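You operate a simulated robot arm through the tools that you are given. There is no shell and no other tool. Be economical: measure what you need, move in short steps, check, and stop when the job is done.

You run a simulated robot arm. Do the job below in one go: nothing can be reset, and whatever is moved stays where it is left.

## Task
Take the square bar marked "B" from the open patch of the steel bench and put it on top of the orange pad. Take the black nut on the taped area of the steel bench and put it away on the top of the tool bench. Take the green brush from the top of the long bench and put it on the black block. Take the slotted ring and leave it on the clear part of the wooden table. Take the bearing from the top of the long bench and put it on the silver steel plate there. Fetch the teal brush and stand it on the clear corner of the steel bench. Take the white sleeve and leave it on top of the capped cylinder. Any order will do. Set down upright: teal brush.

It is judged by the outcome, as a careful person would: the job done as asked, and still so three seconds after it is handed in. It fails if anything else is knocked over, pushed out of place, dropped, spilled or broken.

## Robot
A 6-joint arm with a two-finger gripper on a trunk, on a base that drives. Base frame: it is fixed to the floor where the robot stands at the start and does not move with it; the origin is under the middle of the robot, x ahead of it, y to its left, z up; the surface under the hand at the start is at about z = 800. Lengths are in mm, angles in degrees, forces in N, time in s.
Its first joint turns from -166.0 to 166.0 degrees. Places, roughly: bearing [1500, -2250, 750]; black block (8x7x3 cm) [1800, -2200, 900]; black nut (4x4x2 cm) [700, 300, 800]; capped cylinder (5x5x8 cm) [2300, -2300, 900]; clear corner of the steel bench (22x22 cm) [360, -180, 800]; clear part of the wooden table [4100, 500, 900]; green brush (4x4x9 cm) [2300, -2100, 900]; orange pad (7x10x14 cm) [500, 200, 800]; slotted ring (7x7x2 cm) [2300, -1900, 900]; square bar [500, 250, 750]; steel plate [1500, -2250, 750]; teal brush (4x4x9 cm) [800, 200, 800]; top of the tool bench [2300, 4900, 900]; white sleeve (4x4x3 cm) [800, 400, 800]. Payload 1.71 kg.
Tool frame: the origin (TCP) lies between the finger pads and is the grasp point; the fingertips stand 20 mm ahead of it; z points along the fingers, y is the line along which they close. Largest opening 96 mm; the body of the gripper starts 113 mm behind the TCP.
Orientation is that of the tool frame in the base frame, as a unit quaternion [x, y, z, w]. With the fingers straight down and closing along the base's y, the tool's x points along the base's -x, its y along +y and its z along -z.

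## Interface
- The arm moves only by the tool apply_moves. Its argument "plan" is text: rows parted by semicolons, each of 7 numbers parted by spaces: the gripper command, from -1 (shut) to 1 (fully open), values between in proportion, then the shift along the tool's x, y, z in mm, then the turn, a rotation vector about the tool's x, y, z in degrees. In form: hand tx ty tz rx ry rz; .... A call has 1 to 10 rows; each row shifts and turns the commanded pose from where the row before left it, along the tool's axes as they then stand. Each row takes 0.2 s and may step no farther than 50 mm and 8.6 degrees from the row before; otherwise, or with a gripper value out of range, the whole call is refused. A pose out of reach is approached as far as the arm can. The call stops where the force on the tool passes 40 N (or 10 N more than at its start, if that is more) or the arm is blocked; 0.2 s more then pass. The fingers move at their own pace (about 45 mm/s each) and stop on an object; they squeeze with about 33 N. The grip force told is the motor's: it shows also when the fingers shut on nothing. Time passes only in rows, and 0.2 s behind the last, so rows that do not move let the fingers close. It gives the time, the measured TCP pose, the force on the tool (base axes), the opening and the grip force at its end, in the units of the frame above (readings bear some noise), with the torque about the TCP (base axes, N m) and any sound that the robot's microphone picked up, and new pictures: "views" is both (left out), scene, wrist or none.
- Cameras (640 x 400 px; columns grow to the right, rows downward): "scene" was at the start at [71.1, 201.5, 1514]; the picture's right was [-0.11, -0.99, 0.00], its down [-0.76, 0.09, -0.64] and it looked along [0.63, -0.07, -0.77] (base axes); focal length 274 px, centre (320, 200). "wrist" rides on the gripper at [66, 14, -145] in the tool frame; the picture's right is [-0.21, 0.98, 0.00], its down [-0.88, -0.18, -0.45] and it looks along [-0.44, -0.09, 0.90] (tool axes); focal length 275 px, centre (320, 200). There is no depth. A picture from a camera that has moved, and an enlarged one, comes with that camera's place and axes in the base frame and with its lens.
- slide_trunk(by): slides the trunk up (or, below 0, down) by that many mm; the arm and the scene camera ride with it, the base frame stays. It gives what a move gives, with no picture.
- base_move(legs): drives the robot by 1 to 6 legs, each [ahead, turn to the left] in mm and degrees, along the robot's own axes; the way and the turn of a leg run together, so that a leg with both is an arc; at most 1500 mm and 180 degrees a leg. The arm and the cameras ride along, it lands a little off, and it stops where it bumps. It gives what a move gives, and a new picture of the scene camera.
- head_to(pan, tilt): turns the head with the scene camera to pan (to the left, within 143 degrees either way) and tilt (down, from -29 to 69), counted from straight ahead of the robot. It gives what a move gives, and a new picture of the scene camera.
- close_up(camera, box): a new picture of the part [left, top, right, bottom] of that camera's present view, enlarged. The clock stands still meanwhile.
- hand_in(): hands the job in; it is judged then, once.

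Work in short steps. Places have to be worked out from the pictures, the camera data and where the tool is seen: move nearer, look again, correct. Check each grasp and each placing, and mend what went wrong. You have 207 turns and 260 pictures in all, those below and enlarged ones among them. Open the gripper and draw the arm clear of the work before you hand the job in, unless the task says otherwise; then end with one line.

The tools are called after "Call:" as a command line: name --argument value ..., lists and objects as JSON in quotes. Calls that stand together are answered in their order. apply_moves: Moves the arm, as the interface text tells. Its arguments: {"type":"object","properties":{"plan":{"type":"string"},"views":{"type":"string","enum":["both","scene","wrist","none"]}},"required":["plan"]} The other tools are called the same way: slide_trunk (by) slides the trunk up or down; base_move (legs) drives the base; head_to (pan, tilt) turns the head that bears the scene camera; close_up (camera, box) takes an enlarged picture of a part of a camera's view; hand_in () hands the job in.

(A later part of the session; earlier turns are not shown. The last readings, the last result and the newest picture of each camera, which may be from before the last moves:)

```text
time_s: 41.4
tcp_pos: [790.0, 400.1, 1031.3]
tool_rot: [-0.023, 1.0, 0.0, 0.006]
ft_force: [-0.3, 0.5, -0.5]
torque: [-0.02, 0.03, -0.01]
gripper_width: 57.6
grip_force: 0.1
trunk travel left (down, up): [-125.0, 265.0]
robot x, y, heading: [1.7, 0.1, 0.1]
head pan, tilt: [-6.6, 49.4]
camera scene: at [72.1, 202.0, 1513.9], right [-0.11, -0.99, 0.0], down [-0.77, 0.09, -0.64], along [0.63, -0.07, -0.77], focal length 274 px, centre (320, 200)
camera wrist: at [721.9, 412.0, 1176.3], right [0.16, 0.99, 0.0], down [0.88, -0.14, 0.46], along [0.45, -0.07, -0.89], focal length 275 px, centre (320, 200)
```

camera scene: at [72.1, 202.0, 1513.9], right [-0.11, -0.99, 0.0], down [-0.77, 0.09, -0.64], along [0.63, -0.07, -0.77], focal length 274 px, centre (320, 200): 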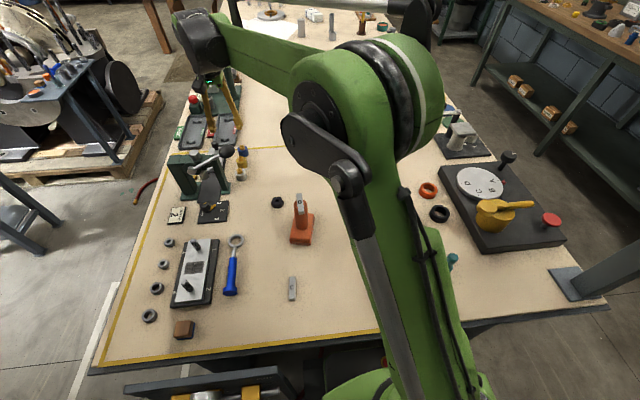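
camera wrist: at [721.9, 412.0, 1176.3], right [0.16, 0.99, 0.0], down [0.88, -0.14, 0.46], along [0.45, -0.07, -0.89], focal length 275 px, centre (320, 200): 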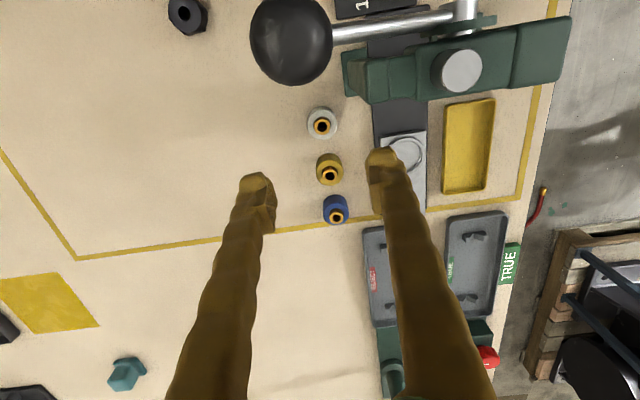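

The lever's ball near (711, 400, ~1000) would meet the wrist camera on a straight descent. I'll turn the hand 180° up here so the camera sits on the far side.

Call:
apply_moves --plan "0.2 0 0 0 0 0 -8.5;0.2 0 0 0 0 0 -8.5;0.2 0 0 0 0 0 -8.5;0.2 0 0 0 0 0 -8.5;0.2 0 0 0 0 0 -8.5;0.2 0 0 0 0 0 -8.5;0.2 0 0 0 0 0 -8.5;0.2 0 0 0 0 0 -8.5;0.2 0 0 0 0 0 -8.5;0.2 0 0 0 0 0 -8.5" --views "none"

Call:
apply_moves --plan "0.2 0 0 0 0 0 -8.5;0.2 0 0 0 0 0 -8.5;0.2 0 0 0 0 0 -8.5;0.2 0 0 0 0 0 -8.5;0.2 0 0 0 0 0 -8.5;0.2 0 0 0 0 0 -8.5;0.2 0 0 0 0 0 -8.5;0.2 0 0 0 0 0 -8.5;0.2 0 0 0 0 0 -8.5;0.2 0 0 0 0 0 -8.5" --views "wrist"

```text
time_s: 43.6
tcp_pos: [789.8, 401.2, 1034.0]
tool_rot: [-0.693, 0.721, -0.006, 0.005]
ft_force: [0.0, 0.2, 0.0]
torque: [0.05, 0.02, 0.0]
gripper_width: 57.5
grip_force: 0.1
trunk travel left (down, up): [-125.0, 265.0]
robot x, y, heading: [1.1, 3.2, -0.0]
head pan, tilt: [-6.6, 49.4]
```

```text
time_s: 45.8
tcp_pos: [791.7, 400.3, 1032.8]
tool_rot: [0.998, -0.063, 0.007, -0.001]
ft_force: [0.9, 0.6, -0.8]
torque: [0.01, 0.0, -0.01]
gripper_width: 57.4
grip_force: 0.0
trunk travel left (down, up): [-125.0, 265.0]
robot x, y, heading: [0.4, -2.2, -0.1]
head pan, tilt: [-6.6, 49.4]
camera wrist: at [852.7, 379.3, 1179.6], right [-0.33, -0.94, 0.0], down [-0.85, 0.29, 0.43], along [-0.41, 0.15, -0.9], focal length 275 px, centre (320, 200)
```

wrist: 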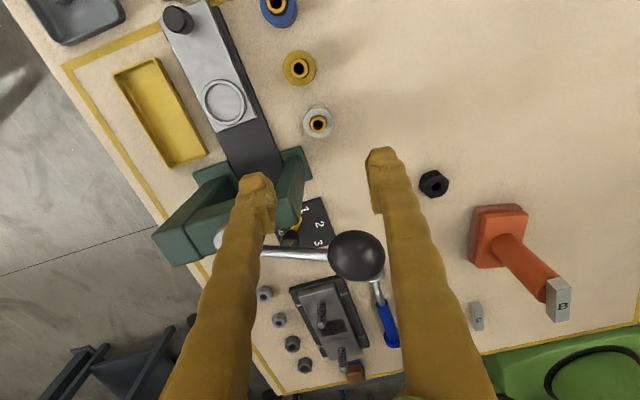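

Ball is at (710, 397, 993) and now clear of the camera. Sleeve is at about (794, 404); lower to z≈900 with a small correction.

Call:
apply_moves --plan "0.2 2 -4 0 0 0 -7;0.2 0 0 30 0 0 0;0.2 0 0 40 0 0 0;0.2 0 0 40 0 0 0;0.2 0 0 25 0 0 0;0.2 0 0 0 0 0 0" --views "both"

```text
time_s: 47.2
tcp_pos: [795.5, 404.0, 899.3]
tool_rot: [1.0, -0.004, 0.007, 0.001]
ft_force: [-1.0, 0.5, 0.2]
torque: [-0.02, -0.02, 0.01]
gripper_width: 57.8
grip_force: 0.1
trunk travel left (down, up): [-125.0, 265.0]
robot x, y, heading: [2.6, -0.5, 0.4]
head pan, tilt: [-6.6, 49.4]
camera scene: at [71.6, 201.7, 1514.0], right [-0.11, -0.99, 0.0], down [-0.77, 0.09, -0.64], along [0.63, -0.07, -0.77], focal length 274 px, centre (320, 200)
camera wrist: at [857.9, 389.5, 1045.1], right [-0.21, -0.98, 0.0], down [-0.88, 0.19, 0.43], along [-0.42, 0.09, -0.9], focal length 275 px, centre (320, 200)
```

scene: 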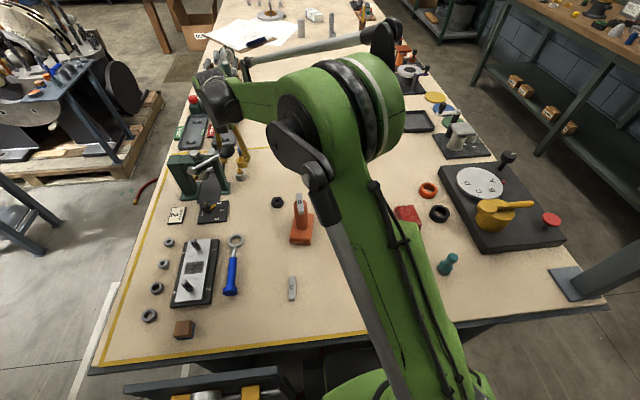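
wrist: 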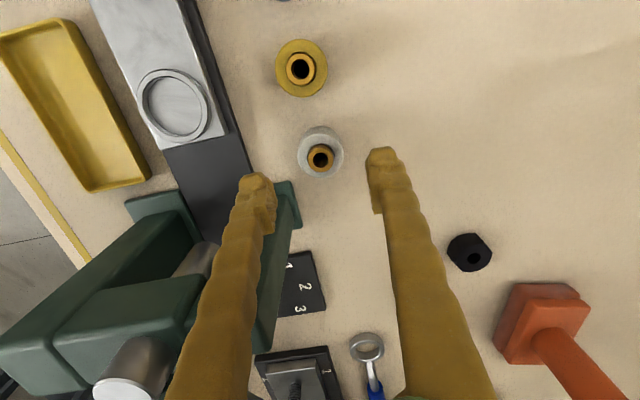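

Centred well. Lower to z≈823 and grip.

Call:
apply_moves --plan "0.2 2 1 25 0 0 0;0.2 0 0 25 0 0 0;0.2 0 0 20 0 0 0;0.2 0 0 6 0 0 0;0.2 0 0 0 0 0 0;-1 0 0 0 0 0 0;-1 0 0 0 0 0 0;-1 0 0 0 0 0 0;-1 0 0 0 0 0 0" --views "wrist"

```text
time_s: 49.2
tcp_pos: [799.1, 403.1, 823.3]
tool_rot: [1.0, -0.004, 0.008, 0.0]
ft_force: [-1.1, 0.1, -0.2]
torque: [0.01, -0.03, -0.01]
gripper_width: 36.6
grip_force: 32.8
trunk travel left (down, up): [-125.0, 265.0]
robot x, y, heading: [-1.9, -1.5, -0.2]
head pan, tilt: [-6.6, 49.4]
camera wrist: at [862.0, 389.9, 968.7], right [-0.21, -0.98, 0.0], down [-0.88, 0.19, 0.43], along [-0.42, 0.09, -0.9], focal length 275 px, centre (320, 200)
```

wrist: 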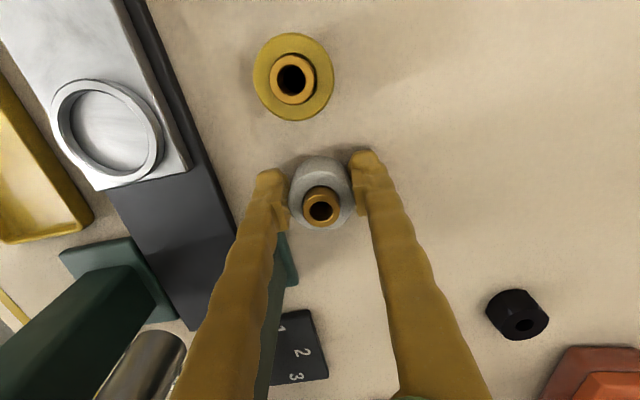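

Gripped at 36.6 mm. Lift gently.

Call:
apply_moves --plan "-1 0 0 -6 0 0 0;-1 0 0 -12 0 0 0;-1 0 0 -20 0 0 0;-1 0 0 -20 0 0 0;-1 0 0 -25 0 0 0;-1 0 0 -25 0 0 0;-1 0 0 -25 0 0 0;-1 0 0 -25 0 0 0;-1 0 0 -25 0 0 0;-1 0 0 -25 0 0 0" --views "wrist"

```text
time_s: 51.4
tcp_pos: [793.8, 403.2, 1030.7]
tool_rot: [1.0, -0.004, 0.007, 0.0]
ft_force: [0.1, 0.2, -1.7]
torque: [-0.04, 0.03, 0.03]
gripper_width: 36.2
grip_force: 33.3
trunk travel left (down, up): [-125.0, 265.0]
robot x, y, heading: [-1.0, -2.3, -0.2]
head pan, tilt: [-6.6, 49.4]
camera wrist: at [858.0, 389.0, 1176.5], right [-0.21, -0.98, 0.0], down [-0.88, 0.19, 0.43], along [-0.42, 0.09, -0.9], focal length 275 px, centre (320, 200)
```

wrist: 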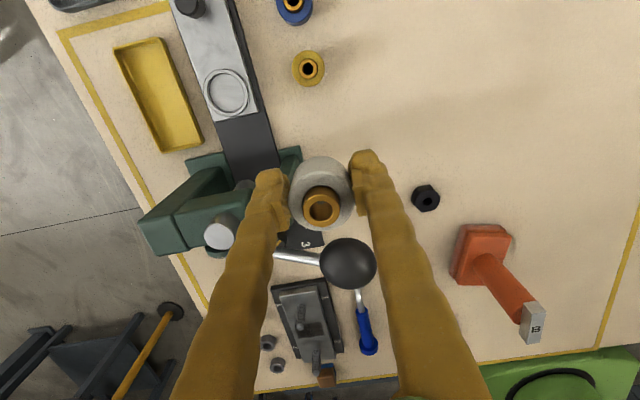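

Sleeve held. Raise to about 1150 and draw the hand in to (550, 0) for driving.

Call:
apply_moves --plan "-1 0 0 -30 0 0 0;-1 0 0 -40 0 0 0;-1 0 0 -40 0 0 0;-1 -20 33.6 0 0 0 0;-1 -20 33.6 0 0 0 0;-1 -20 33.6 0 0 0 0;-1 -20 33.6 0 0 0 0;-1 -20 33.6 0 0 0 0;-1 -20 33.6 0 0 0 0;-1 -20 33.6 0 0 0 0" --views "none"

Call:
apply_moves --plan "-1 -20 33.6 0 0 0 0;-1 -20 33.6 0 0 0 0;-1 -20 33.6 0 0 0 0;-1 -20 33.6 0 0 0 0;-1 -20 33.6 0 0 0 0;-1 0 0 0 0 0 0" --views "none"

Call:
head_to --pan -50 --tilt 22

Call:
head_to --pan -100 --tilt 25

```text
time_s: 53.6
tcp_pos: [654.0, 169.4, 1137.9]
tool_rot: [1.0, -0.004, 0.006, 0.001]
ft_force: [0.4, 1.0, -1.9]
torque: [-0.08, 0.06, 0.02]
gripper_width: 36.9
grip_force: 33.1
trunk travel left (down, up): [-125.0, 265.0]
robot x, y, heading: [0.4, 1.9, 0.1]
head pan, tilt: [-6.6, 49.4]
```

```text
time_s: 55.0
tcp_pos: [547.1, 50.8, 1139.1]
tool_rot: [1.0, -0.013, 0.009, 0.005]
ft_force: [-0.8, 0.2, -2.1]
torque: [0.02, -0.04, 0.0]
gripper_width: 36.7
grip_force: 32.9
out of reach, approached as far as the arm can: row 4, 5
trunk travel left (down, up): [-125.0, 265.0]
robot x, y, heading: [-3.8, -1.0, -0.1]
head pan, tilt: [-6.6, 49.4]
```

```text
time_s: 56.1
tcp_pos: [549.0, 51.8, 1139.3]
tool_rot: [1.0, -0.013, 0.007, 0.004]
ft_force: [0.1, 0.8, -1.9]
torque: [0.01, 0.0, 0.01]
gripper_width: 36.5
grip_force: 33.0
trunk travel left (down, up): [-125.0, 265.0]
robot x, y, heading: [-3.5, 0.5, 0.1]
head pan, tilt: [-50.0, 22.0]
camera scene: at [54.5, 139.3, 1555.8], right [-0.77, -0.64, 0.01], down [-0.26, 0.29, -0.92], along [0.59, -0.71, -0.38], focal length 274 px, centre (320, 200)
```

scene: 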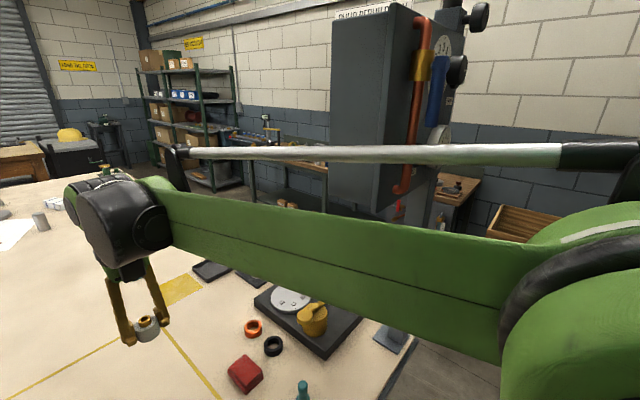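

```text
time_s: 57.3
tcp_pos: [547.2, 51.2, 1139.3]
tool_rot: [1.0, -0.013, 0.007, 0.005]
ft_force: [0.6, -0.5, -1.9]
torque: [-0.01, -0.03, 0.0]
gripper_width: 36.4
grip_force: 32.8
trunk travel left (down, up): [-125.0, 265.0]
robot x, y, heading: [-1.7, -0.2, 0.0]
head pan, tilt: [-100.0, 25.0]
camera scene: at [-21.2, 119.7, 1552.2], right [-0.98, 0.17, 0.02], down [0.06, 0.42, -0.91], along [-0.16, -0.89, -0.42], focal length 274 px, centre (320, 200)
```

scene: 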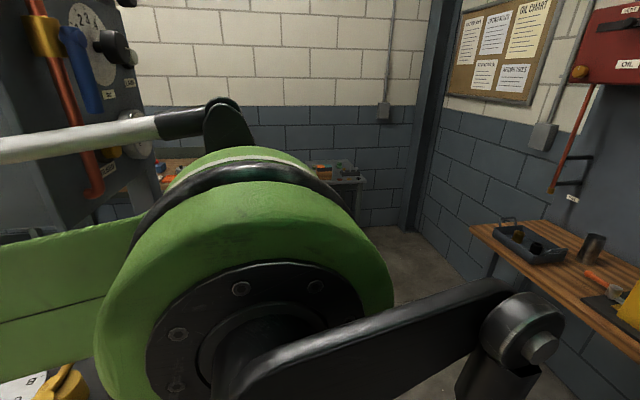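

The arm's shoulder blocks the right-hand view. I'll back off from the bench and turn right, with the head facing ahead, to see the aisle.

Call:
base_move --legs '[[-450, 0], [0, -60]]'

Call:
head_to --pan 20 --tilt 20

```text
time_s: 64.9
tcp_pos: [-141.7, -452.5, 1139.5]
tool_rot: [0.855, -0.518, 0.003, 0.009]
ft_force: [-0.5, -0.7, -2.9]
torque: [0.01, -0.03, -0.02]
gripper_width: 36.7
grip_force: 33.4
trunk travel left (down, up): [-125.0, 265.0]
robot x, y, heading: [-452.1, -0.5, -60.6]
head pan, tilt: [-100.0, 25.0]
camera scene: at [-361.0, 77.7, 1552.2], right [-0.33, 0.94, 0.02], down [0.39, 0.15, -0.91], along [-0.86, -0.29, -0.42], focal length 274 px, centre (320, 200)
```

scene: 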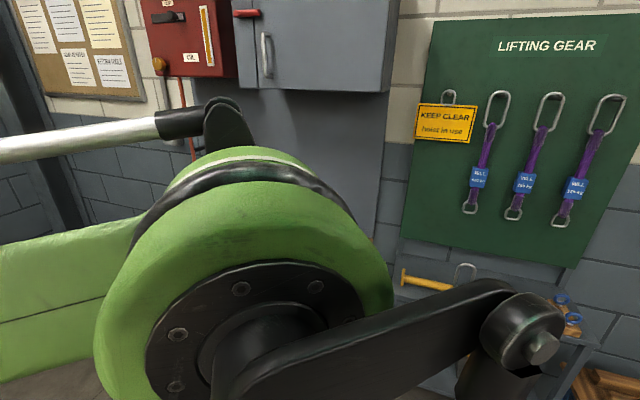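

```text
time_s: 66.9
tcp_pos: [-151.4, -436.8, 1148.3]
tool_rot: [0.856, -0.517, 0.011, 0.011]
ft_force: [0.7, 0.1, -2.2]
torque: [-0.03, 0.02, -0.01]
gripper_width: 36.6
grip_force: 33.0
trunk travel left (down, up): [-125.0, 265.0]
robot x, y, heading: [-457.6, -2.8, -60.6]
head pan, tilt: [20.0, 20.0]
camera scene: at [-203.8, 47.9, 1558.7], right [-0.65, -0.76, -0.01], down [-0.27, 0.24, -0.93], along [0.71, -0.61, -0.36], focal length 274 px, centre (320, 200)
```

scene: 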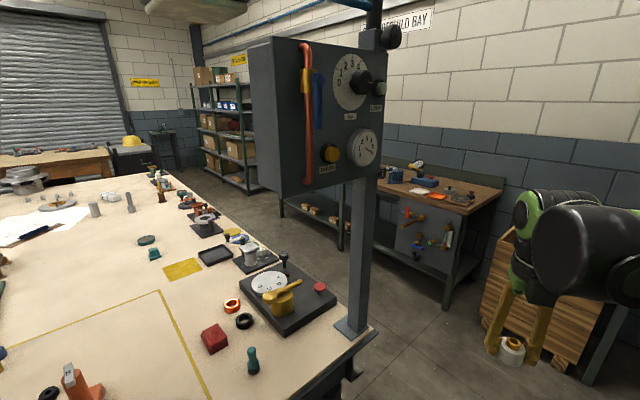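

The cabinet hangs on a post at the steel bench's corner near (225, −567). The long bench front edge is near y≈−1530, running from x≈350. I'll swing wide into the aisle and face along it.

Call:
base_move --legs '[[0, -20], [1030, 0], [0, 80]]'

```text
time_s: 81.0
tcp_pos: [247.8, -951.6, 1147.0]
tool_rot: [1.0, -0.001, 0.015, 0.005]
ft_force: [-0.1, -0.2, -1.9]
torque: [0.02, -0.04, -0.03]
gripper_width: 36.7
grip_force: 33.1
trunk travel left (down, up): [-125.0, 265.0]
robot x, y, heading: [-281.4, -1019.6, 1.6]
head pan, tilt: [20.0, 20.0]
camera scene: at [-205.0, -774.5, 1558.6], right [0.37, -0.93, -0.01], down [-0.33, -0.13, -0.93], along [0.87, 0.34, -0.36], focal length 274 px, centre (320, 200)
```

scene: 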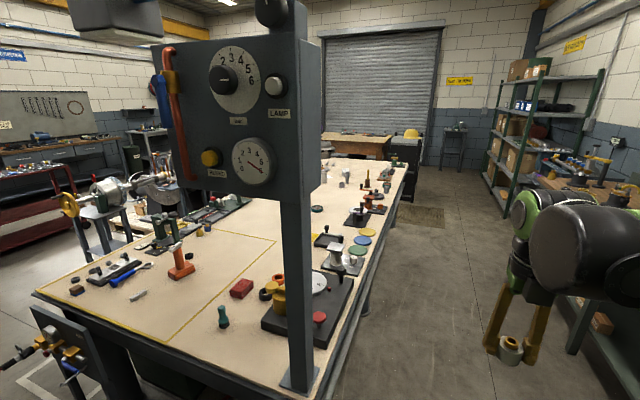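

Aisle is clear. Drive 1500 ahead, then look right.

Call:
base_move --legs '[[0, -3.5], [1500, 0]]'

Call:
head_to --pan -20 --tilt 25

```text
time_s: 91.8
tcp_pos: [1753.3, -1029.1, 1153.6]
tool_rot: [0.999, -0.029, 0.022, 0.005]
ft_force: [0.2, -0.6, -2.2]
torque: [0.02, -0.01, 0.01]
gripper_width: 36.5
grip_force: 33.5
trunk travel left (down, up): [-125.0, 265.0]
robot x, y, heading: [1237.4, -1067.2, -1.6]
head pan, tilt: [20.0, 20.0]
camera scene: at [1326.1, -827.5, 1558.6], right [0.31, -0.95, -0.01], down [-0.34, -0.11, -0.93], along [0.89, 0.3, -0.36], focal length 274 px, centre (320, 200)
```

scene: 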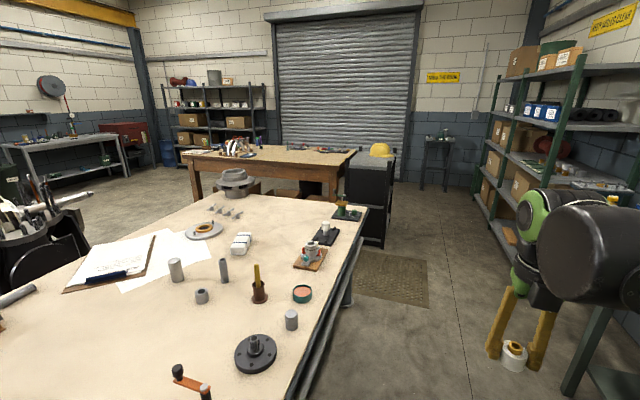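

```text
time_s: 92.9
tcp_pos: [1729.2, -1027.9, 1162.3]
tool_rot: [0.999, -0.029, 0.031, 0.005]
ft_force: [-0.9, 0.1, -1.2]
torque: [0.02, -0.03, -0.01]
gripper_width: 36.7
grip_force: 33.0
trunk travel left (down, up): [-125.0, 265.0]
robot x, y, heading: [1239.1, -1069.1, -2.0]
head pan, tilt: [-20.0, 25.0]
camera scene: at [1305.3, -890.2, 1551.4], right [-0.37, -0.93, 0.0], down [-0.4, 0.16, -0.91], along [0.84, -0.33, -0.43], focal length 274 px, centre (320, 200)
```

scene: 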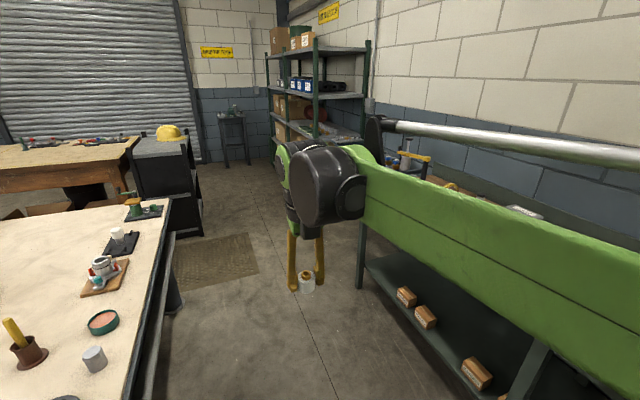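

Raise the trunk for clearance, then turn right to face the long bench.

Call:
slide_trunk --by 150

Call:
head_to --pan 15 --tilt 30

Call:
base_move --legs '[[0, -65]]'

```text
time_s: 94.7
tcp_pos: [1736.7, -1027.2, 1310.2]
tool_rot: [0.999, -0.029, 0.029, 0.006]
ft_force: [-0.2, -0.7, -2.5]
torque: [0.0, 0.02, 0.02]
gripper_width: 36.5
grip_force: 32.6
trunk travel left (down, up): [-275.0, 115.0]
robot x, y, heading: [1236.1, -1069.1, -1.6]
head pan, tilt: [-20.0, 25.0]
```

```text
time_s: 95.7
tcp_pos: [1735.7, -1027.9, 1310.2]
tool_rot: [0.999, -0.029, 0.029, 0.005]
ft_force: [0.2, 0.5, -1.9]
torque: [-0.02, -0.01, 0.04]
gripper_width: 36.6
grip_force: 33.3
trunk travel left (down, up): [-275.0, 115.0]
robot x, y, heading: [1235.1, -1071.7, -1.7]
head pan, tilt: [15.0, 30.0]
camera scene: at [1327.9, -836.0, 1692.6], right [0.23, -0.97, 0.0], down [-0.5, -0.11, -0.86], along [0.83, 0.2, -0.51], focal length 274 px, centre (320, 200)
```

scene: 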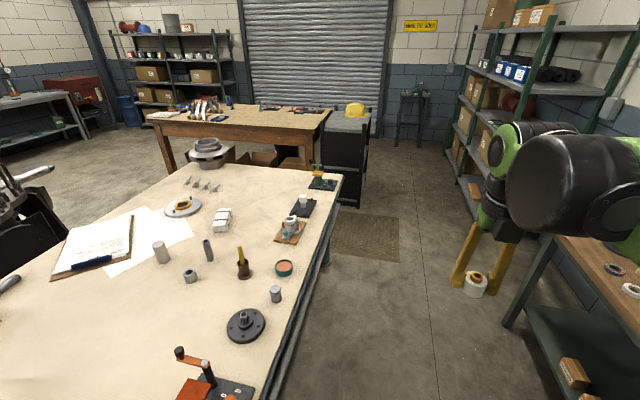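

```text
time_s: 100.4
tcp_pos: [1488.4, -1500.2, 1309.4]
tool_rot: [0.831, -0.555, 0.022, 0.02]
ft_force: [0.7, -0.4, -1.4]
torque: [0.04, 0.02, -0.03]
gripper_width: 36.6
grip_force: 32.8
trunk travel left (down, up): [-275.0, 115.0]
robot x, y, heading: [1239.5, -1065.7, -66.2]
head pan, tilt: [15.0, 30.0]
camera scene: at [1486.6, -1048.3, 1692.5], right [-0.78, -0.63, 0.0], down [-0.32, 0.4, -0.86], along [0.54, -0.67, -0.51], focal length 274 px, centre (320, 200)
```

scene: 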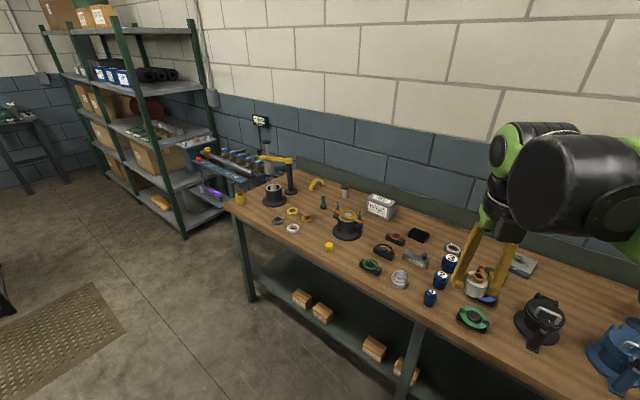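

Now the long bench is in view. I'll enlarge to identify things.

Call:
close_up --camera "scene" --box '[220, 145, 400, 270]'

Call:
close_up --camera "scene" --box '[340, 200, 560, 345]'

```text
3.20 times, centred on (310, 208) of scene
camera zoom: at [1486.6, -1048.3, 1692.5], right [-0.78, -0.63, 0.0], down [-0.32, 0.4, -0.86], along [0.54, -0.67, -0.51], focal length 876 px, centre (352, 176)
```

zoom: 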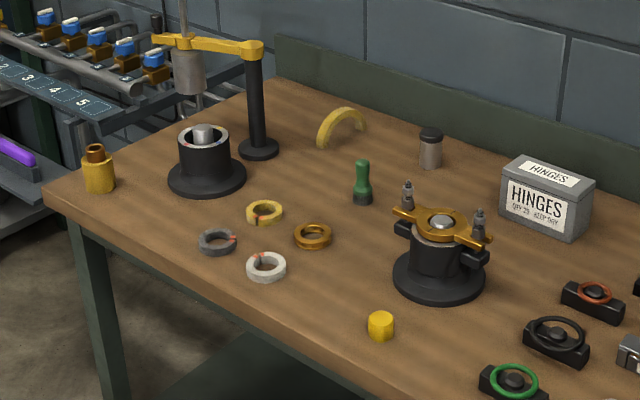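

```text
2.76 times, centred on (450, 272) of scene
camera zoom: at [1486.6, -1048.3, 1692.5], right [-0.78, -0.63, 0.0], down [-0.32, 0.4, -0.86], along [0.54, -0.67, -0.51], focal length 755 px, centre (-39, 0)
```

zoom: 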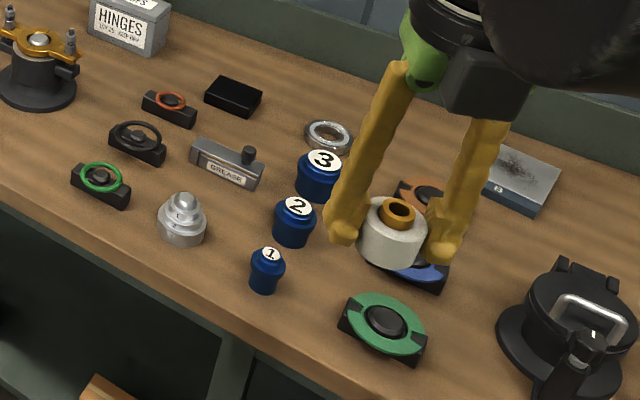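

I can make out the black block, bearing, plate marked B, green brush, capped cylinder and four rings. Now drive so that I face the bench at x≈2050.

Call:
base_move --legs '[[0, 66], [830, 0], [0, -90], [250, 0]]'

```text
time_s: 118.5
tcp_pos: [2154.1, -1779.5, 1316.5]
tool_rot: [0.711, -0.702, 0.023, 0.029]
ft_force: [-0.7, -0.8, -2.4]
torque: [0.0, -0.02, 0.03]
gripper_width: 36.7
grip_force: 33.0
trunk travel left (down, up): [-275.0, 115.0]
robot x, y, heading: [2083.4, -1304.5, -87.6]
head pan, tilt: [15.0, 30.0]
camera scene: at [2318.8, -1376.4, 1692.5], right [-0.95, -0.3, 0.0], down [-0.15, 0.49, -0.86], along [0.26, -0.82, -0.51], focal length 274 px, centre (320, 200)
```

scene: 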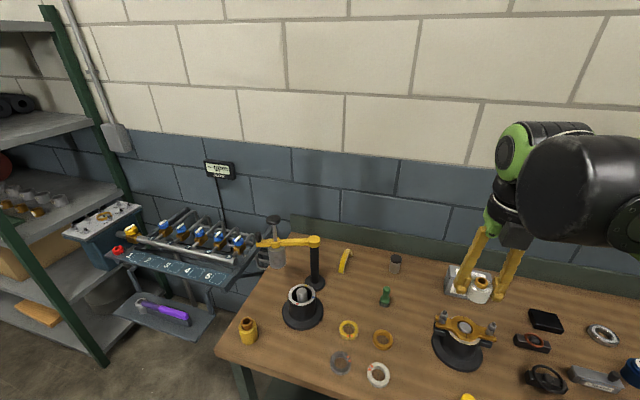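

Call:
head_to --pan 5 --tilt 48

Call:
close_up --camera "scene" --box '[210, 120, 420, 260]'

```text
time_s: 119.4
tcp_pos: [2153.2, -1768.3, 1320.9]
tool_rot: [0.711, -0.702, 0.026, 0.031]
ft_force: [-0.4, 1.4, -2.2]
torque: [-0.09, -0.04, 0.03]
gripper_width: 36.8
grip_force: 32.9
trunk travel left (down, up): [-275.0, 115.0]
robot x, y, heading: [2082.9, -1303.1, -87.2]
head pan, tilt: [5.0, 48.0]
camera scene: at [2301.2, -1353.3, 1666.5], right [-0.99, -0.13, 0.0], down [-0.1, 0.74, -0.66], along [0.09, -0.66, -0.75], focal length 274 px, centre (320, 200)
```

scene: 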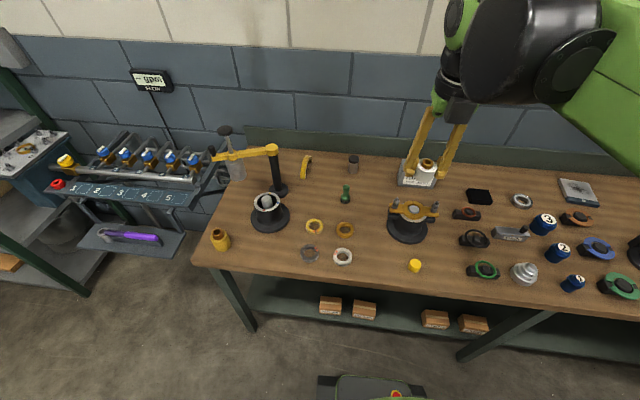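

```text
2.86 times, centred on (315, 190) of scene
camera zoom: at [2301.2, -1353.3, 1666.5], right [-0.99, -0.13, 0.0], down [-0.1, 0.74, -0.66], along [0.09, -0.66, -0.75], focal length 782 px, centre (334, 229)
```

zoom: 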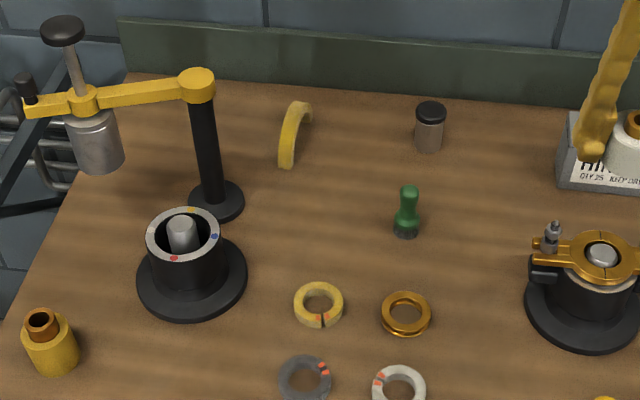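

Call:
close_up --camera "scene" --box '[295, 210, 365, 270]'

```text
6.67 times, centred on (330, 240) of scene
camera zoom: at [2301.2, -1353.3, 1666.5], right [-0.99, -0.13, 0.0], down [-0.1, 0.74, -0.66], along [0.09, -0.66, -0.75], focal length 1825 px, centre (253, -67)
```

zoom: 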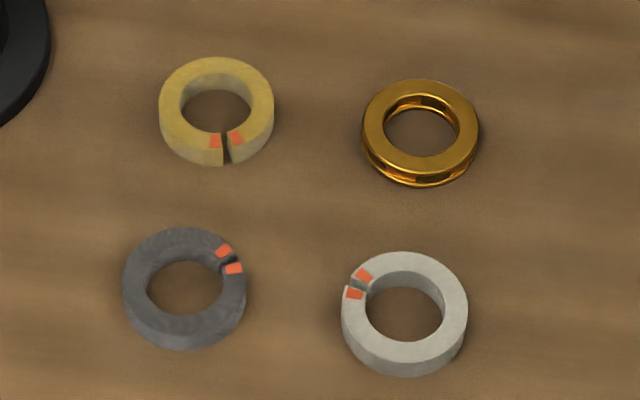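

The brass ring shows slots round its rim and fits the listed place; the others are split rings. The long bench top seems nearer z≈850. I'll move 150 closer, then extend the arm toward the capped cylinder.

Call:
base_move --legs '[[150, -2.5]]'

Call:
apply_moves --plan "-1 30 0 0 0 0 0;-1 30 0 0 0 0 0;-1 30 0 0 0 0 0;-1 30 0 0 0 0 0;-1 0 0 0 0 0 0;-1 0 0 0 0 0 0" --views "both"

```text
time_s: 121.0
tcp_pos: [2137.3, -1910.2, 1325.8]
tool_rot: [-0.696, 0.717, -0.028, -0.034]
ft_force: [-0.5, -1.0, -2.4]
torque: [0.12, -0.03, 0.01]
gripper_width: 37.0
grip_force: 33.4
trunk travel left (down, up): [-275.0, 115.0]
robot x, y, heading: [2085.5, -1450.8, -89.9]
head pan, tilt: [5.0, 48.0]
camera scene: at [2302.1, -1481.6, 1667.3], right [-1.0, -0.09, 0.0], down [-0.07, 0.73, -0.68], along [0.06, -0.67, -0.74], focal length 274 px, centre (320, 200)
```

scene: 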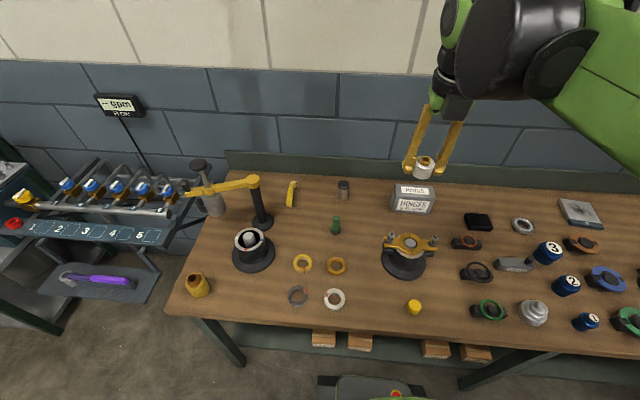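

```text
time_s: 122.4
tcp_pos: [2134.0, -2029.0, 1335.6]
tool_rot: [-0.695, 0.718, -0.028, -0.035]
ft_force: [0.0, 1.4, -1.9]
torque: [-0.07, -0.03, 0.0]
gripper_width: 36.8
grip_force: 32.9
trunk travel left (down, up): [-275.0, 115.0]
robot x, y, heading: [2086.3, -1453.2, -89.7]
head pan, tilt: [5.0, 48.0]
camera scene: at [2302.2, -1498.9, 1666.9], right [-1.0, -0.09, 0.0], down [-0.07, 0.74, -0.67], along [0.06, -0.67, -0.74], focal length 274 px, centre (320, 200)
camera wrist: at [2120.1, -2080.9, 1485.7], right [-0.97, 0.24, -0.01], down [0.22, 0.91, 0.36], along [0.1, 0.35, -0.93], focal length 275 px, centre (320, 200)
```

scene: 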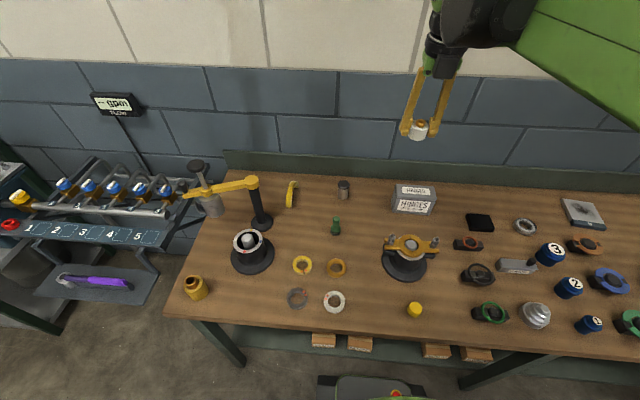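
wrist: 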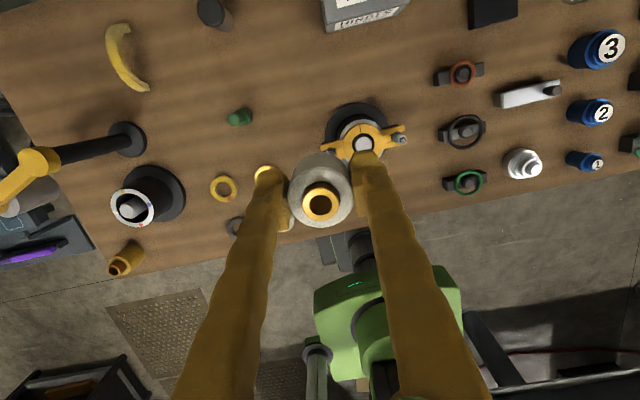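

The tool has tilted about 5°, so I'll level it while moving over the cylinder, at about (2279, −2258), with its top near z 930.

Call:
apply_moves --plan "-1 0 0 0 0.6 -5.1 0;-1 28 -19 0 0 0 0;-1 28 -19 0 0 0 0;-1 28 -19 0 0 0 0;-1 28 -19 0 0 0 0;-1 28 -19 0 0 0 0;-1 28 -19 0 0 0 0;-1 28 -19 0 0 0 0;-1 27 -19 0 0 0 0;-1 0 0 0 0 0 0" --views "wrist"

```text
time_s: 124.6
tcp_pos: [2284.9, -2271.0, 1327.6]
tool_rot: [-0.696, 0.718, 0.003, 0.005]
ft_force: [0.0, 1.6, -1.6]
torque: [-0.13, 0.05, 0.01]
gripper_width: 36.8
grip_force: 32.5
out of reach, approached as far as the arm can: row 1
trunk travel left (down, up): [-275.0, 115.0]
robot x, y, heading: [2083.3, -1451.7, -89.8]
head pan, tilt: [5.0, 48.0]
camera wrist: at [2268.3, -2338.0, 1471.6], right [-0.97, 0.23, 0.0], down [0.21, 0.87, 0.45], along [0.11, 0.44, -0.89], focal length 275 px, centre (320, 200)
```

wrist: 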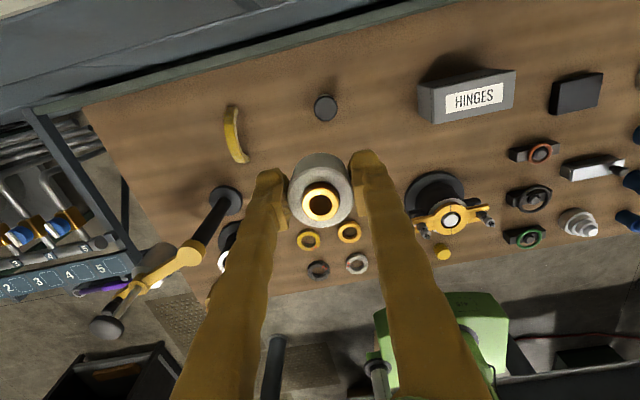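

Cylinder is at (2280, −2258). Correct and descend to about z 1010.

Call:
apply_moves --plan "-1 -13 5 20 0 0 0;-1 0 0 40 0 0 0;-1 0 0 40 0 0 0;-1 0 0 40 0 0 0;-1 0 0 40 0 0 0;-1 0 0 40 0 0 0;-1 0 0 40 0 0 0;-1 0 0 35 0 0 0;-1 0 0 20 0 0 0;-1 0 0 0 0 0 0" --views "both"

```text
time_s: 126.8
tcp_pos: [2278.8, -2253.1, 1011.8]
tool_rot: [-0.696, 0.718, 0.002, 0.006]
ft_force: [0.0, -0.2, -2.6]
torque: [0.02, 0.02, -0.02]
gripper_width: 36.9
grip_force: 33.2
trunk travel left (down, up): [-275.0, 115.0]
robot x, y, heading: [2079.8, -1452.6, -89.8]
head pan, tilt: [5.0, 48.0]
camera scene: at [2302.5, -1526.4, 1665.9], right [-1.0, -0.09, 0.0], down [-0.07, 0.75, -0.66], along [0.06, -0.65, -0.75], focal length 274 px, centre (320, 200)
camera wrist: at [2262.9, -2320.8, 1156.1], right [-0.97, 0.24, 0.0], down [0.21, 0.87, 0.46], along [0.11, 0.44, -0.89], focal length 275 px, centre (320, 200)
```

scene: 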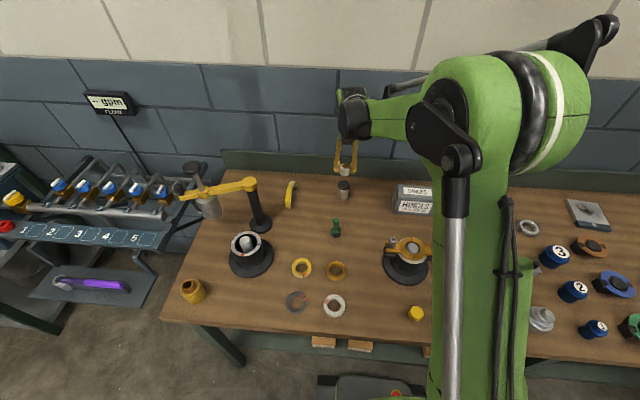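
wrist: 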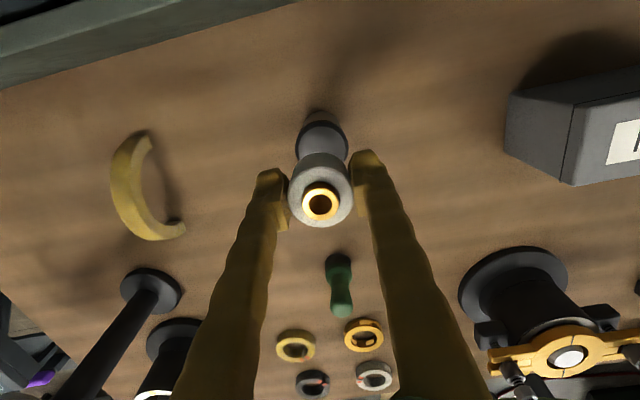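

Call:
apply_moves --plan "-1 7 0 20 0 0 0;-1 0 0 20 0 0 0;-1 0 0 0 0 0 0" --views "wrist"

Call:
close_up --camera "scene" --box '[315, 130, 375, 210]'

```text
time_s: 127.6
tcp_pos: [2278.8, -2262.4, 972.2]
tool_rot: [-0.697, 0.717, 0.003, 0.006]
ft_force: [0.1, -0.4, -2.3]
torque: [0.04, 0.02, -0.03]
gripper_width: 36.3
grip_force: 33.1
trunk travel left (down, up): [-275.0, 115.0]
robot x, y, heading: [2083.9, -1451.0, -89.8]
head pan, tilt: [5.0, 48.0]
camera wrist: at [2262.4, -2329.0, 1115.9], right [-0.97, 0.24, 0.0], down [0.21, 0.87, 0.46], along [0.11, 0.44, -0.89], focal length 275 px, centre (320, 200)
```

wrist: 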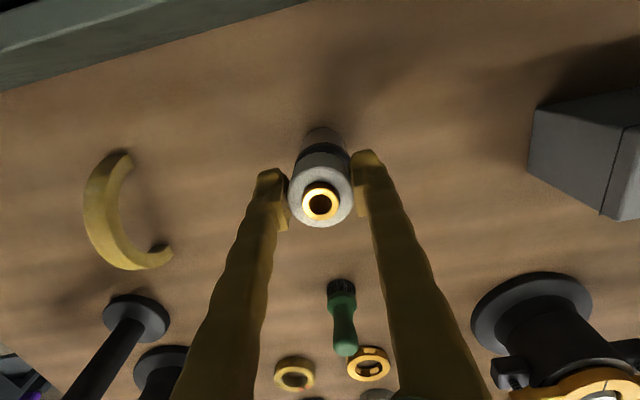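

```text
5.00 times, centred on (345, 170) of scene
camera zoom: at [2302.6, -1526.4, 1665.9], right [-1.0, -0.09, 0.0], down [-0.07, 0.75, -0.66], along [0.06, -0.65, -0.75], focal length 1369 px, centre (195, 350)
```

zoom: 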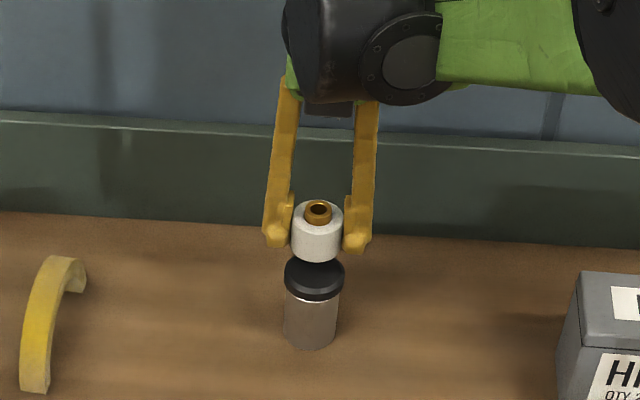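

In the scene picture the sleeve sits about 12 mm too far back; shift it toward me and lower a bit.

Call:
apply_moves --plan "-1 -12 0 0 0 0 0;-1 0 0 8 0 0 0;-1 0 0 0 0 0 0" --views "none"

Call:
close_up --camera "scene" --box '[330, 155, 360, 205]'

Call:
close_up --camera "wrist" --box '[260, 100, 380, 250]'

```text
time_s: 128.4
tcp_pos: [2279.7, -2249.2, 964.4]
tool_rot: [-0.696, 0.718, 0.002, 0.005]
ft_force: [-0.6, -0.2, -2.1]
torque: [0.02, -0.02, 0.01]
gripper_width: 36.8
grip_force: 33.5
trunk travel left (down, up): [-275.0, 115.0]
robot x, y, heading: [2085.1, -1447.8, -89.8]
head pan, tilt: [5.0, 48.0]
```

```text
8.00 times, centred on (345, 180) of scene
camera zoom: at [2302.6, -1526.6, 1665.9], right [-1.0, -0.09, 0.0], down [-0.07, 0.75, -0.66], along [0.06, -0.65, -0.75], focal length 2190 px, centre (120, 360)
```

zoom: 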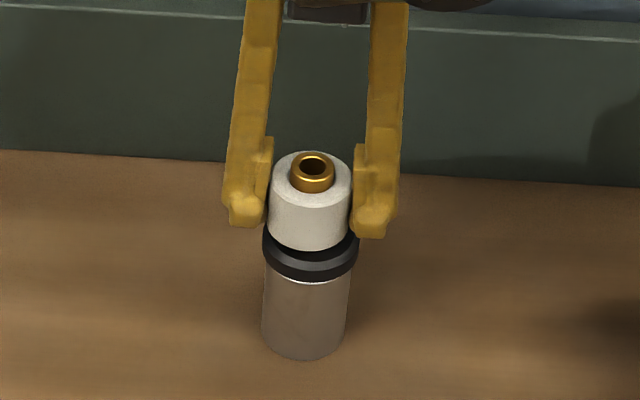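

```text
2.67 times, centred on (320, 175) of wrist
camera zoom: at [2263.8, -2316.5, 1107.9], right [-0.97, 0.24, 0.0], down [0.21, 0.87, 0.46], along [0.11, 0.44, -0.89], focal length 734 px, centre (320, 267)
```

zoom: 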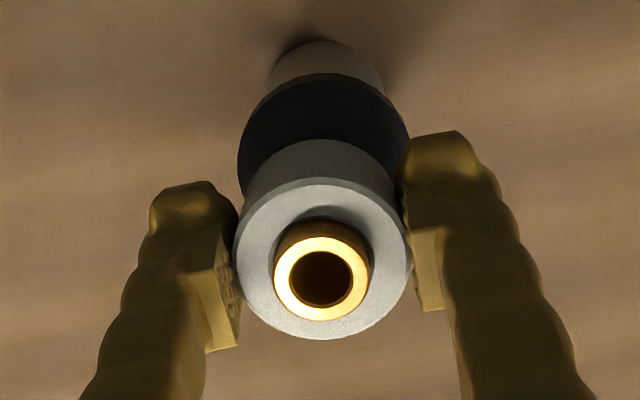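

Aligned in both views. Lower in small steps to contact.

Call:
apply_moves --plan "-1 0 0 2.5 0 0 0;-1 0 0 2 0 0 0;-1 0 0 0 0 0 0" --views "none"

Call:
apply_moves --plan "-1 0 0 1.5 0 0 0;-1 0 0 1.5 0 0 0;-1 0 0 0 0 0 0" --views "none"

```text
time_s: 129.2
tcp_pos: [2280.1, -2249.9, 959.0]
tool_rot: [-0.697, 0.717, 0.004, 0.006]
ft_force: [-0.3, -0.4, -2.1]
torque: [0.0, -0.01, 0.01]
gripper_width: 36.4
grip_force: 33.3
trunk travel left (down, up): [-275.0, 115.0]
robot x, y, heading: [2084.1, -1450.8, -90.1]
head pan, tilt: [5.0, 48.0]
```

```text
time_s: 130.0
tcp_pos: [2279.7, -2249.2, 956.6]
tool_rot: [-0.697, 0.717, 0.003, 0.006]
ft_force: [-0.1, -0.4, -2.6]
torque: [-0.01, 0.01, -0.03]
gripper_width: 36.6
grip_force: 33.4
trunk travel left (down, up): [-275.0, 115.0]
robot x, y, heading: [2084.7, -1449.7, -90.1]
head pan, tilt: [5.0, 48.0]
```

Call:
apply_moves --plan "-1 0 0 1.5 0 0 0;-1 0 0 1.5 0 0 0;-1 0 0 0 0 0 0" --views "none"

Call:
close_up --camera "scene" --box '[330, 155, 360, 205]'

```text
time_s: 130.8
tcp_pos: [2279.5, -2248.8, 953.9]
tool_rot: [-0.697, 0.717, 0.003, 0.004]
ft_force: [-0.2, -5.3, 11.8]
torque: [-0.35, 0.06, -0.02]
gripper_width: 36.7
grip_force: 32.8
trunk travel left (down, up): [-275.0, 115.0]
robot x, y, heading: [2086.6, -1451.6, -90.0]
head pan, tilt: [5.0, 48.0]
```

```text
8.00 times, centred on (345, 180) of scene
camera zoom: at [2302.1, -1525.5, 1666.1], right [-1.0, -0.09, 0.0], down [-0.07, 0.75, -0.66], along [0.06, -0.65, -0.75], focal length 2190 px, centre (120, 360)
```

zoom: 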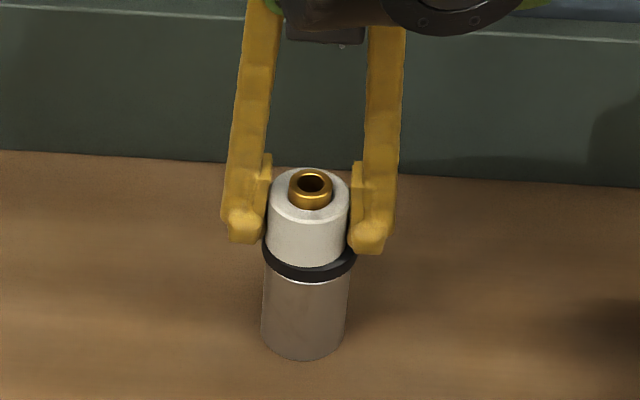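

Contact (12 N) and well seated. Ease off, open, and rise.

Call:
apply_moves --plan "-1 0 0 -0.7 0 0 0;-0.15 0 0 0 0 0 0;0 0 0 0 0 0 0;0.2 0 0 0 0 0 0;0.2 0 0 0 0 0 0;0.2 0 0 -15 0 0 0;0.2 0 0 -30 0 0 0;0.2 0 0 -40 0 0 0;0.2 0 0 -40 0 0 0;0.2 0 0 0 0 0 0" --views "wrist"

Call:
close_up --camera "scene" --box '[330, 155, 360, 205]'

```text
time_s: 133.0
tcp_pos: [2280.2, -2253.0, 1078.3]
tool_rot: [-0.696, 0.718, 0.004, 0.006]
ft_force: [0.3, 1.0, 0.0]
torque: [-0.04, -0.01, -0.01]
gripper_width: 57.7
grip_force: 0.0
trunk travel left (down, up): [-275.0, 115.0]
robot x, y, heading: [2082.5, -1451.9, -89.9]
head pan, tilt: [5.0, 48.0]
camera wrist: at [2263.7, -2318.5, 1222.7], right [-0.97, 0.24, 0.0], down [0.21, 0.87, 0.46], along [0.11, 0.44, -0.89], focal length 275 px, centre (320, 200)
```

wrist: 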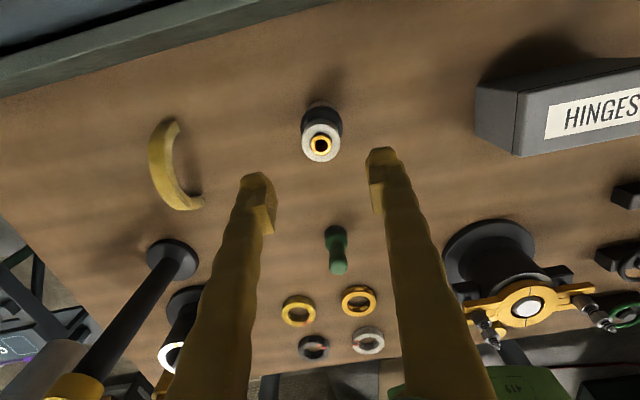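

```text
8.00 times, centred on (345, 180) of scene
camera zoom: at [2302.3, -1525.7, 1665.9], right [-1.0, -0.09, 0.0], down [-0.07, 0.75, -0.66], along [0.06, -0.65, -0.75], focal length 2190 px, centre (120, 360)
```

zoom: 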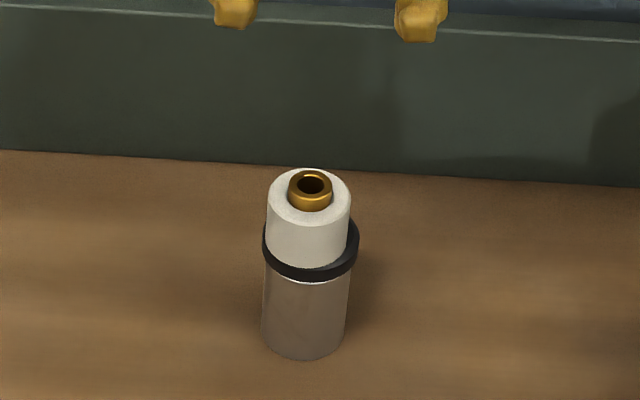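

Sleeve is seated on the cap. Next the green brush at (2300, −2073). I'll first turn the hand back 180°, since near targets are out of reach in this pose.

Call:
apply_moves --plan "0 0 0 0 0 0 8.5;0 0 0 0 0 0 8.5;0 0 0 0 0 0 8.5;0 0 0 0 0 0 8.5;0 0 0 0 0 0 8.5;0 0 0 0 0 0 8.5;0 0 0 0 0 0 8.5;0 0 0 0 0 0 8.5;0 0 0 0 0 0 8.5;0 0 0 0 0 0 8.5" --views "none"

Call:
apply_moves --plan "0 0 0 0 0 0 8.5;0 0 0 0 0 0 8.5;0 0 0 0 0 0 8.5;0 0 0 0 0 0 8.5;0 0 0 0 0 0 8.5;0 0 0 0 0 0 8.5;0 0 0 0 0 0 8.5;0 0 0 0 0 0 8.5;0 0 0 0 0 0 8.5;0 0 0 0 0 0 8.5" --views "none"

```text
time_s: 135.2
tcp_pos: [2279.8, -2251.1, 1078.5]
tool_rot: [-0.028, 1.0, 0.006, 0.001]
ft_force: [-0.9, -0.2, 1.4]
torque: [0.02, 0.04, 0.02]
gripper_width: 48.0
grip_force: 0.0
trunk travel left (down, up): [-275.0, 115.0]
robot x, y, heading: [2087.2, -1450.4, -90.0]
head pan, tilt: [5.0, 48.0]
```

```text
time_s: 137.4
tcp_pos: [2279.4, -2252.1, 1078.6]
tool_rot: [0.654, 0.756, 0.005, -0.002]
ft_force: [-0.3, 0.4, 0.8]
torque: [0.0, 0.02, 0.01]
gripper_width: 48.1
grip_force: 0.1
trunk travel left (down, up): [-275.0, 115.0]
robot x, y, heading: [2087.2, -1451.7, -90.0]
head pan, tilt: [5.0, 48.0]
```

Call:
apply_moves --plan "0 0 0 0 0 0 8.2;0 45 5 0 0 0 0;0 45 5 0 0 0 0;0 45 5 0 0 0 0;0 44 5 0 0 0 0;0 0 0 0 0 0 0" --views "both"

```text
time_s: 138.8
tcp_pos: [2301.5, -2072.0, 1082.1]
tool_rot: [0.707, 0.708, 0.005, -0.002]
ft_force: [-0.4, -0.3, 0.7]
torque: [-0.06, 0.01, -0.02]
gripper_width: 47.7
grip_force: 0.1
trunk travel left (down, up): [-275.0, 115.0]
robot x, y, heading: [2085.8, -1448.2, -89.8]
head pan, tilt: [5.0, 48.0]
camera scene: at [2302.3, -1524.9, 1665.9], right [-1.0, -0.09, 0.0], down [-0.07, 0.75, -0.66], along [0.06, -0.66, -0.75], focal length 274 px, centre (320, 200)
camera wrist: at [2314.7, -2007.0, 1228.5], right [0.98, -0.2, 0.0], down [-0.18, -0.88, 0.43], along [-0.09, -0.43, -0.9], focal length 275 px, centre (320, 200)
```

scene: 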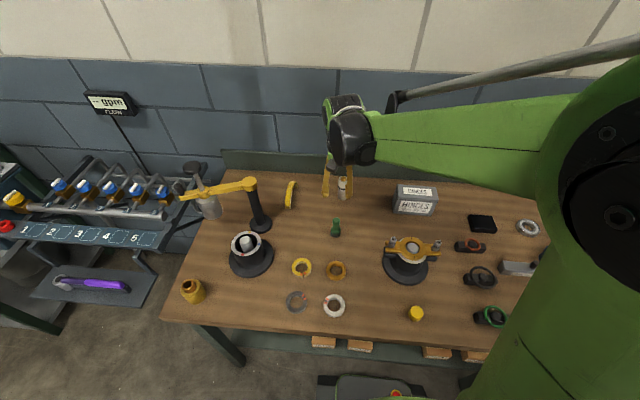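
wrist: 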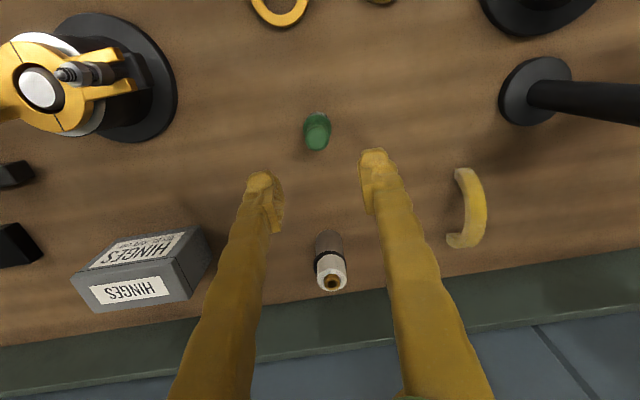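

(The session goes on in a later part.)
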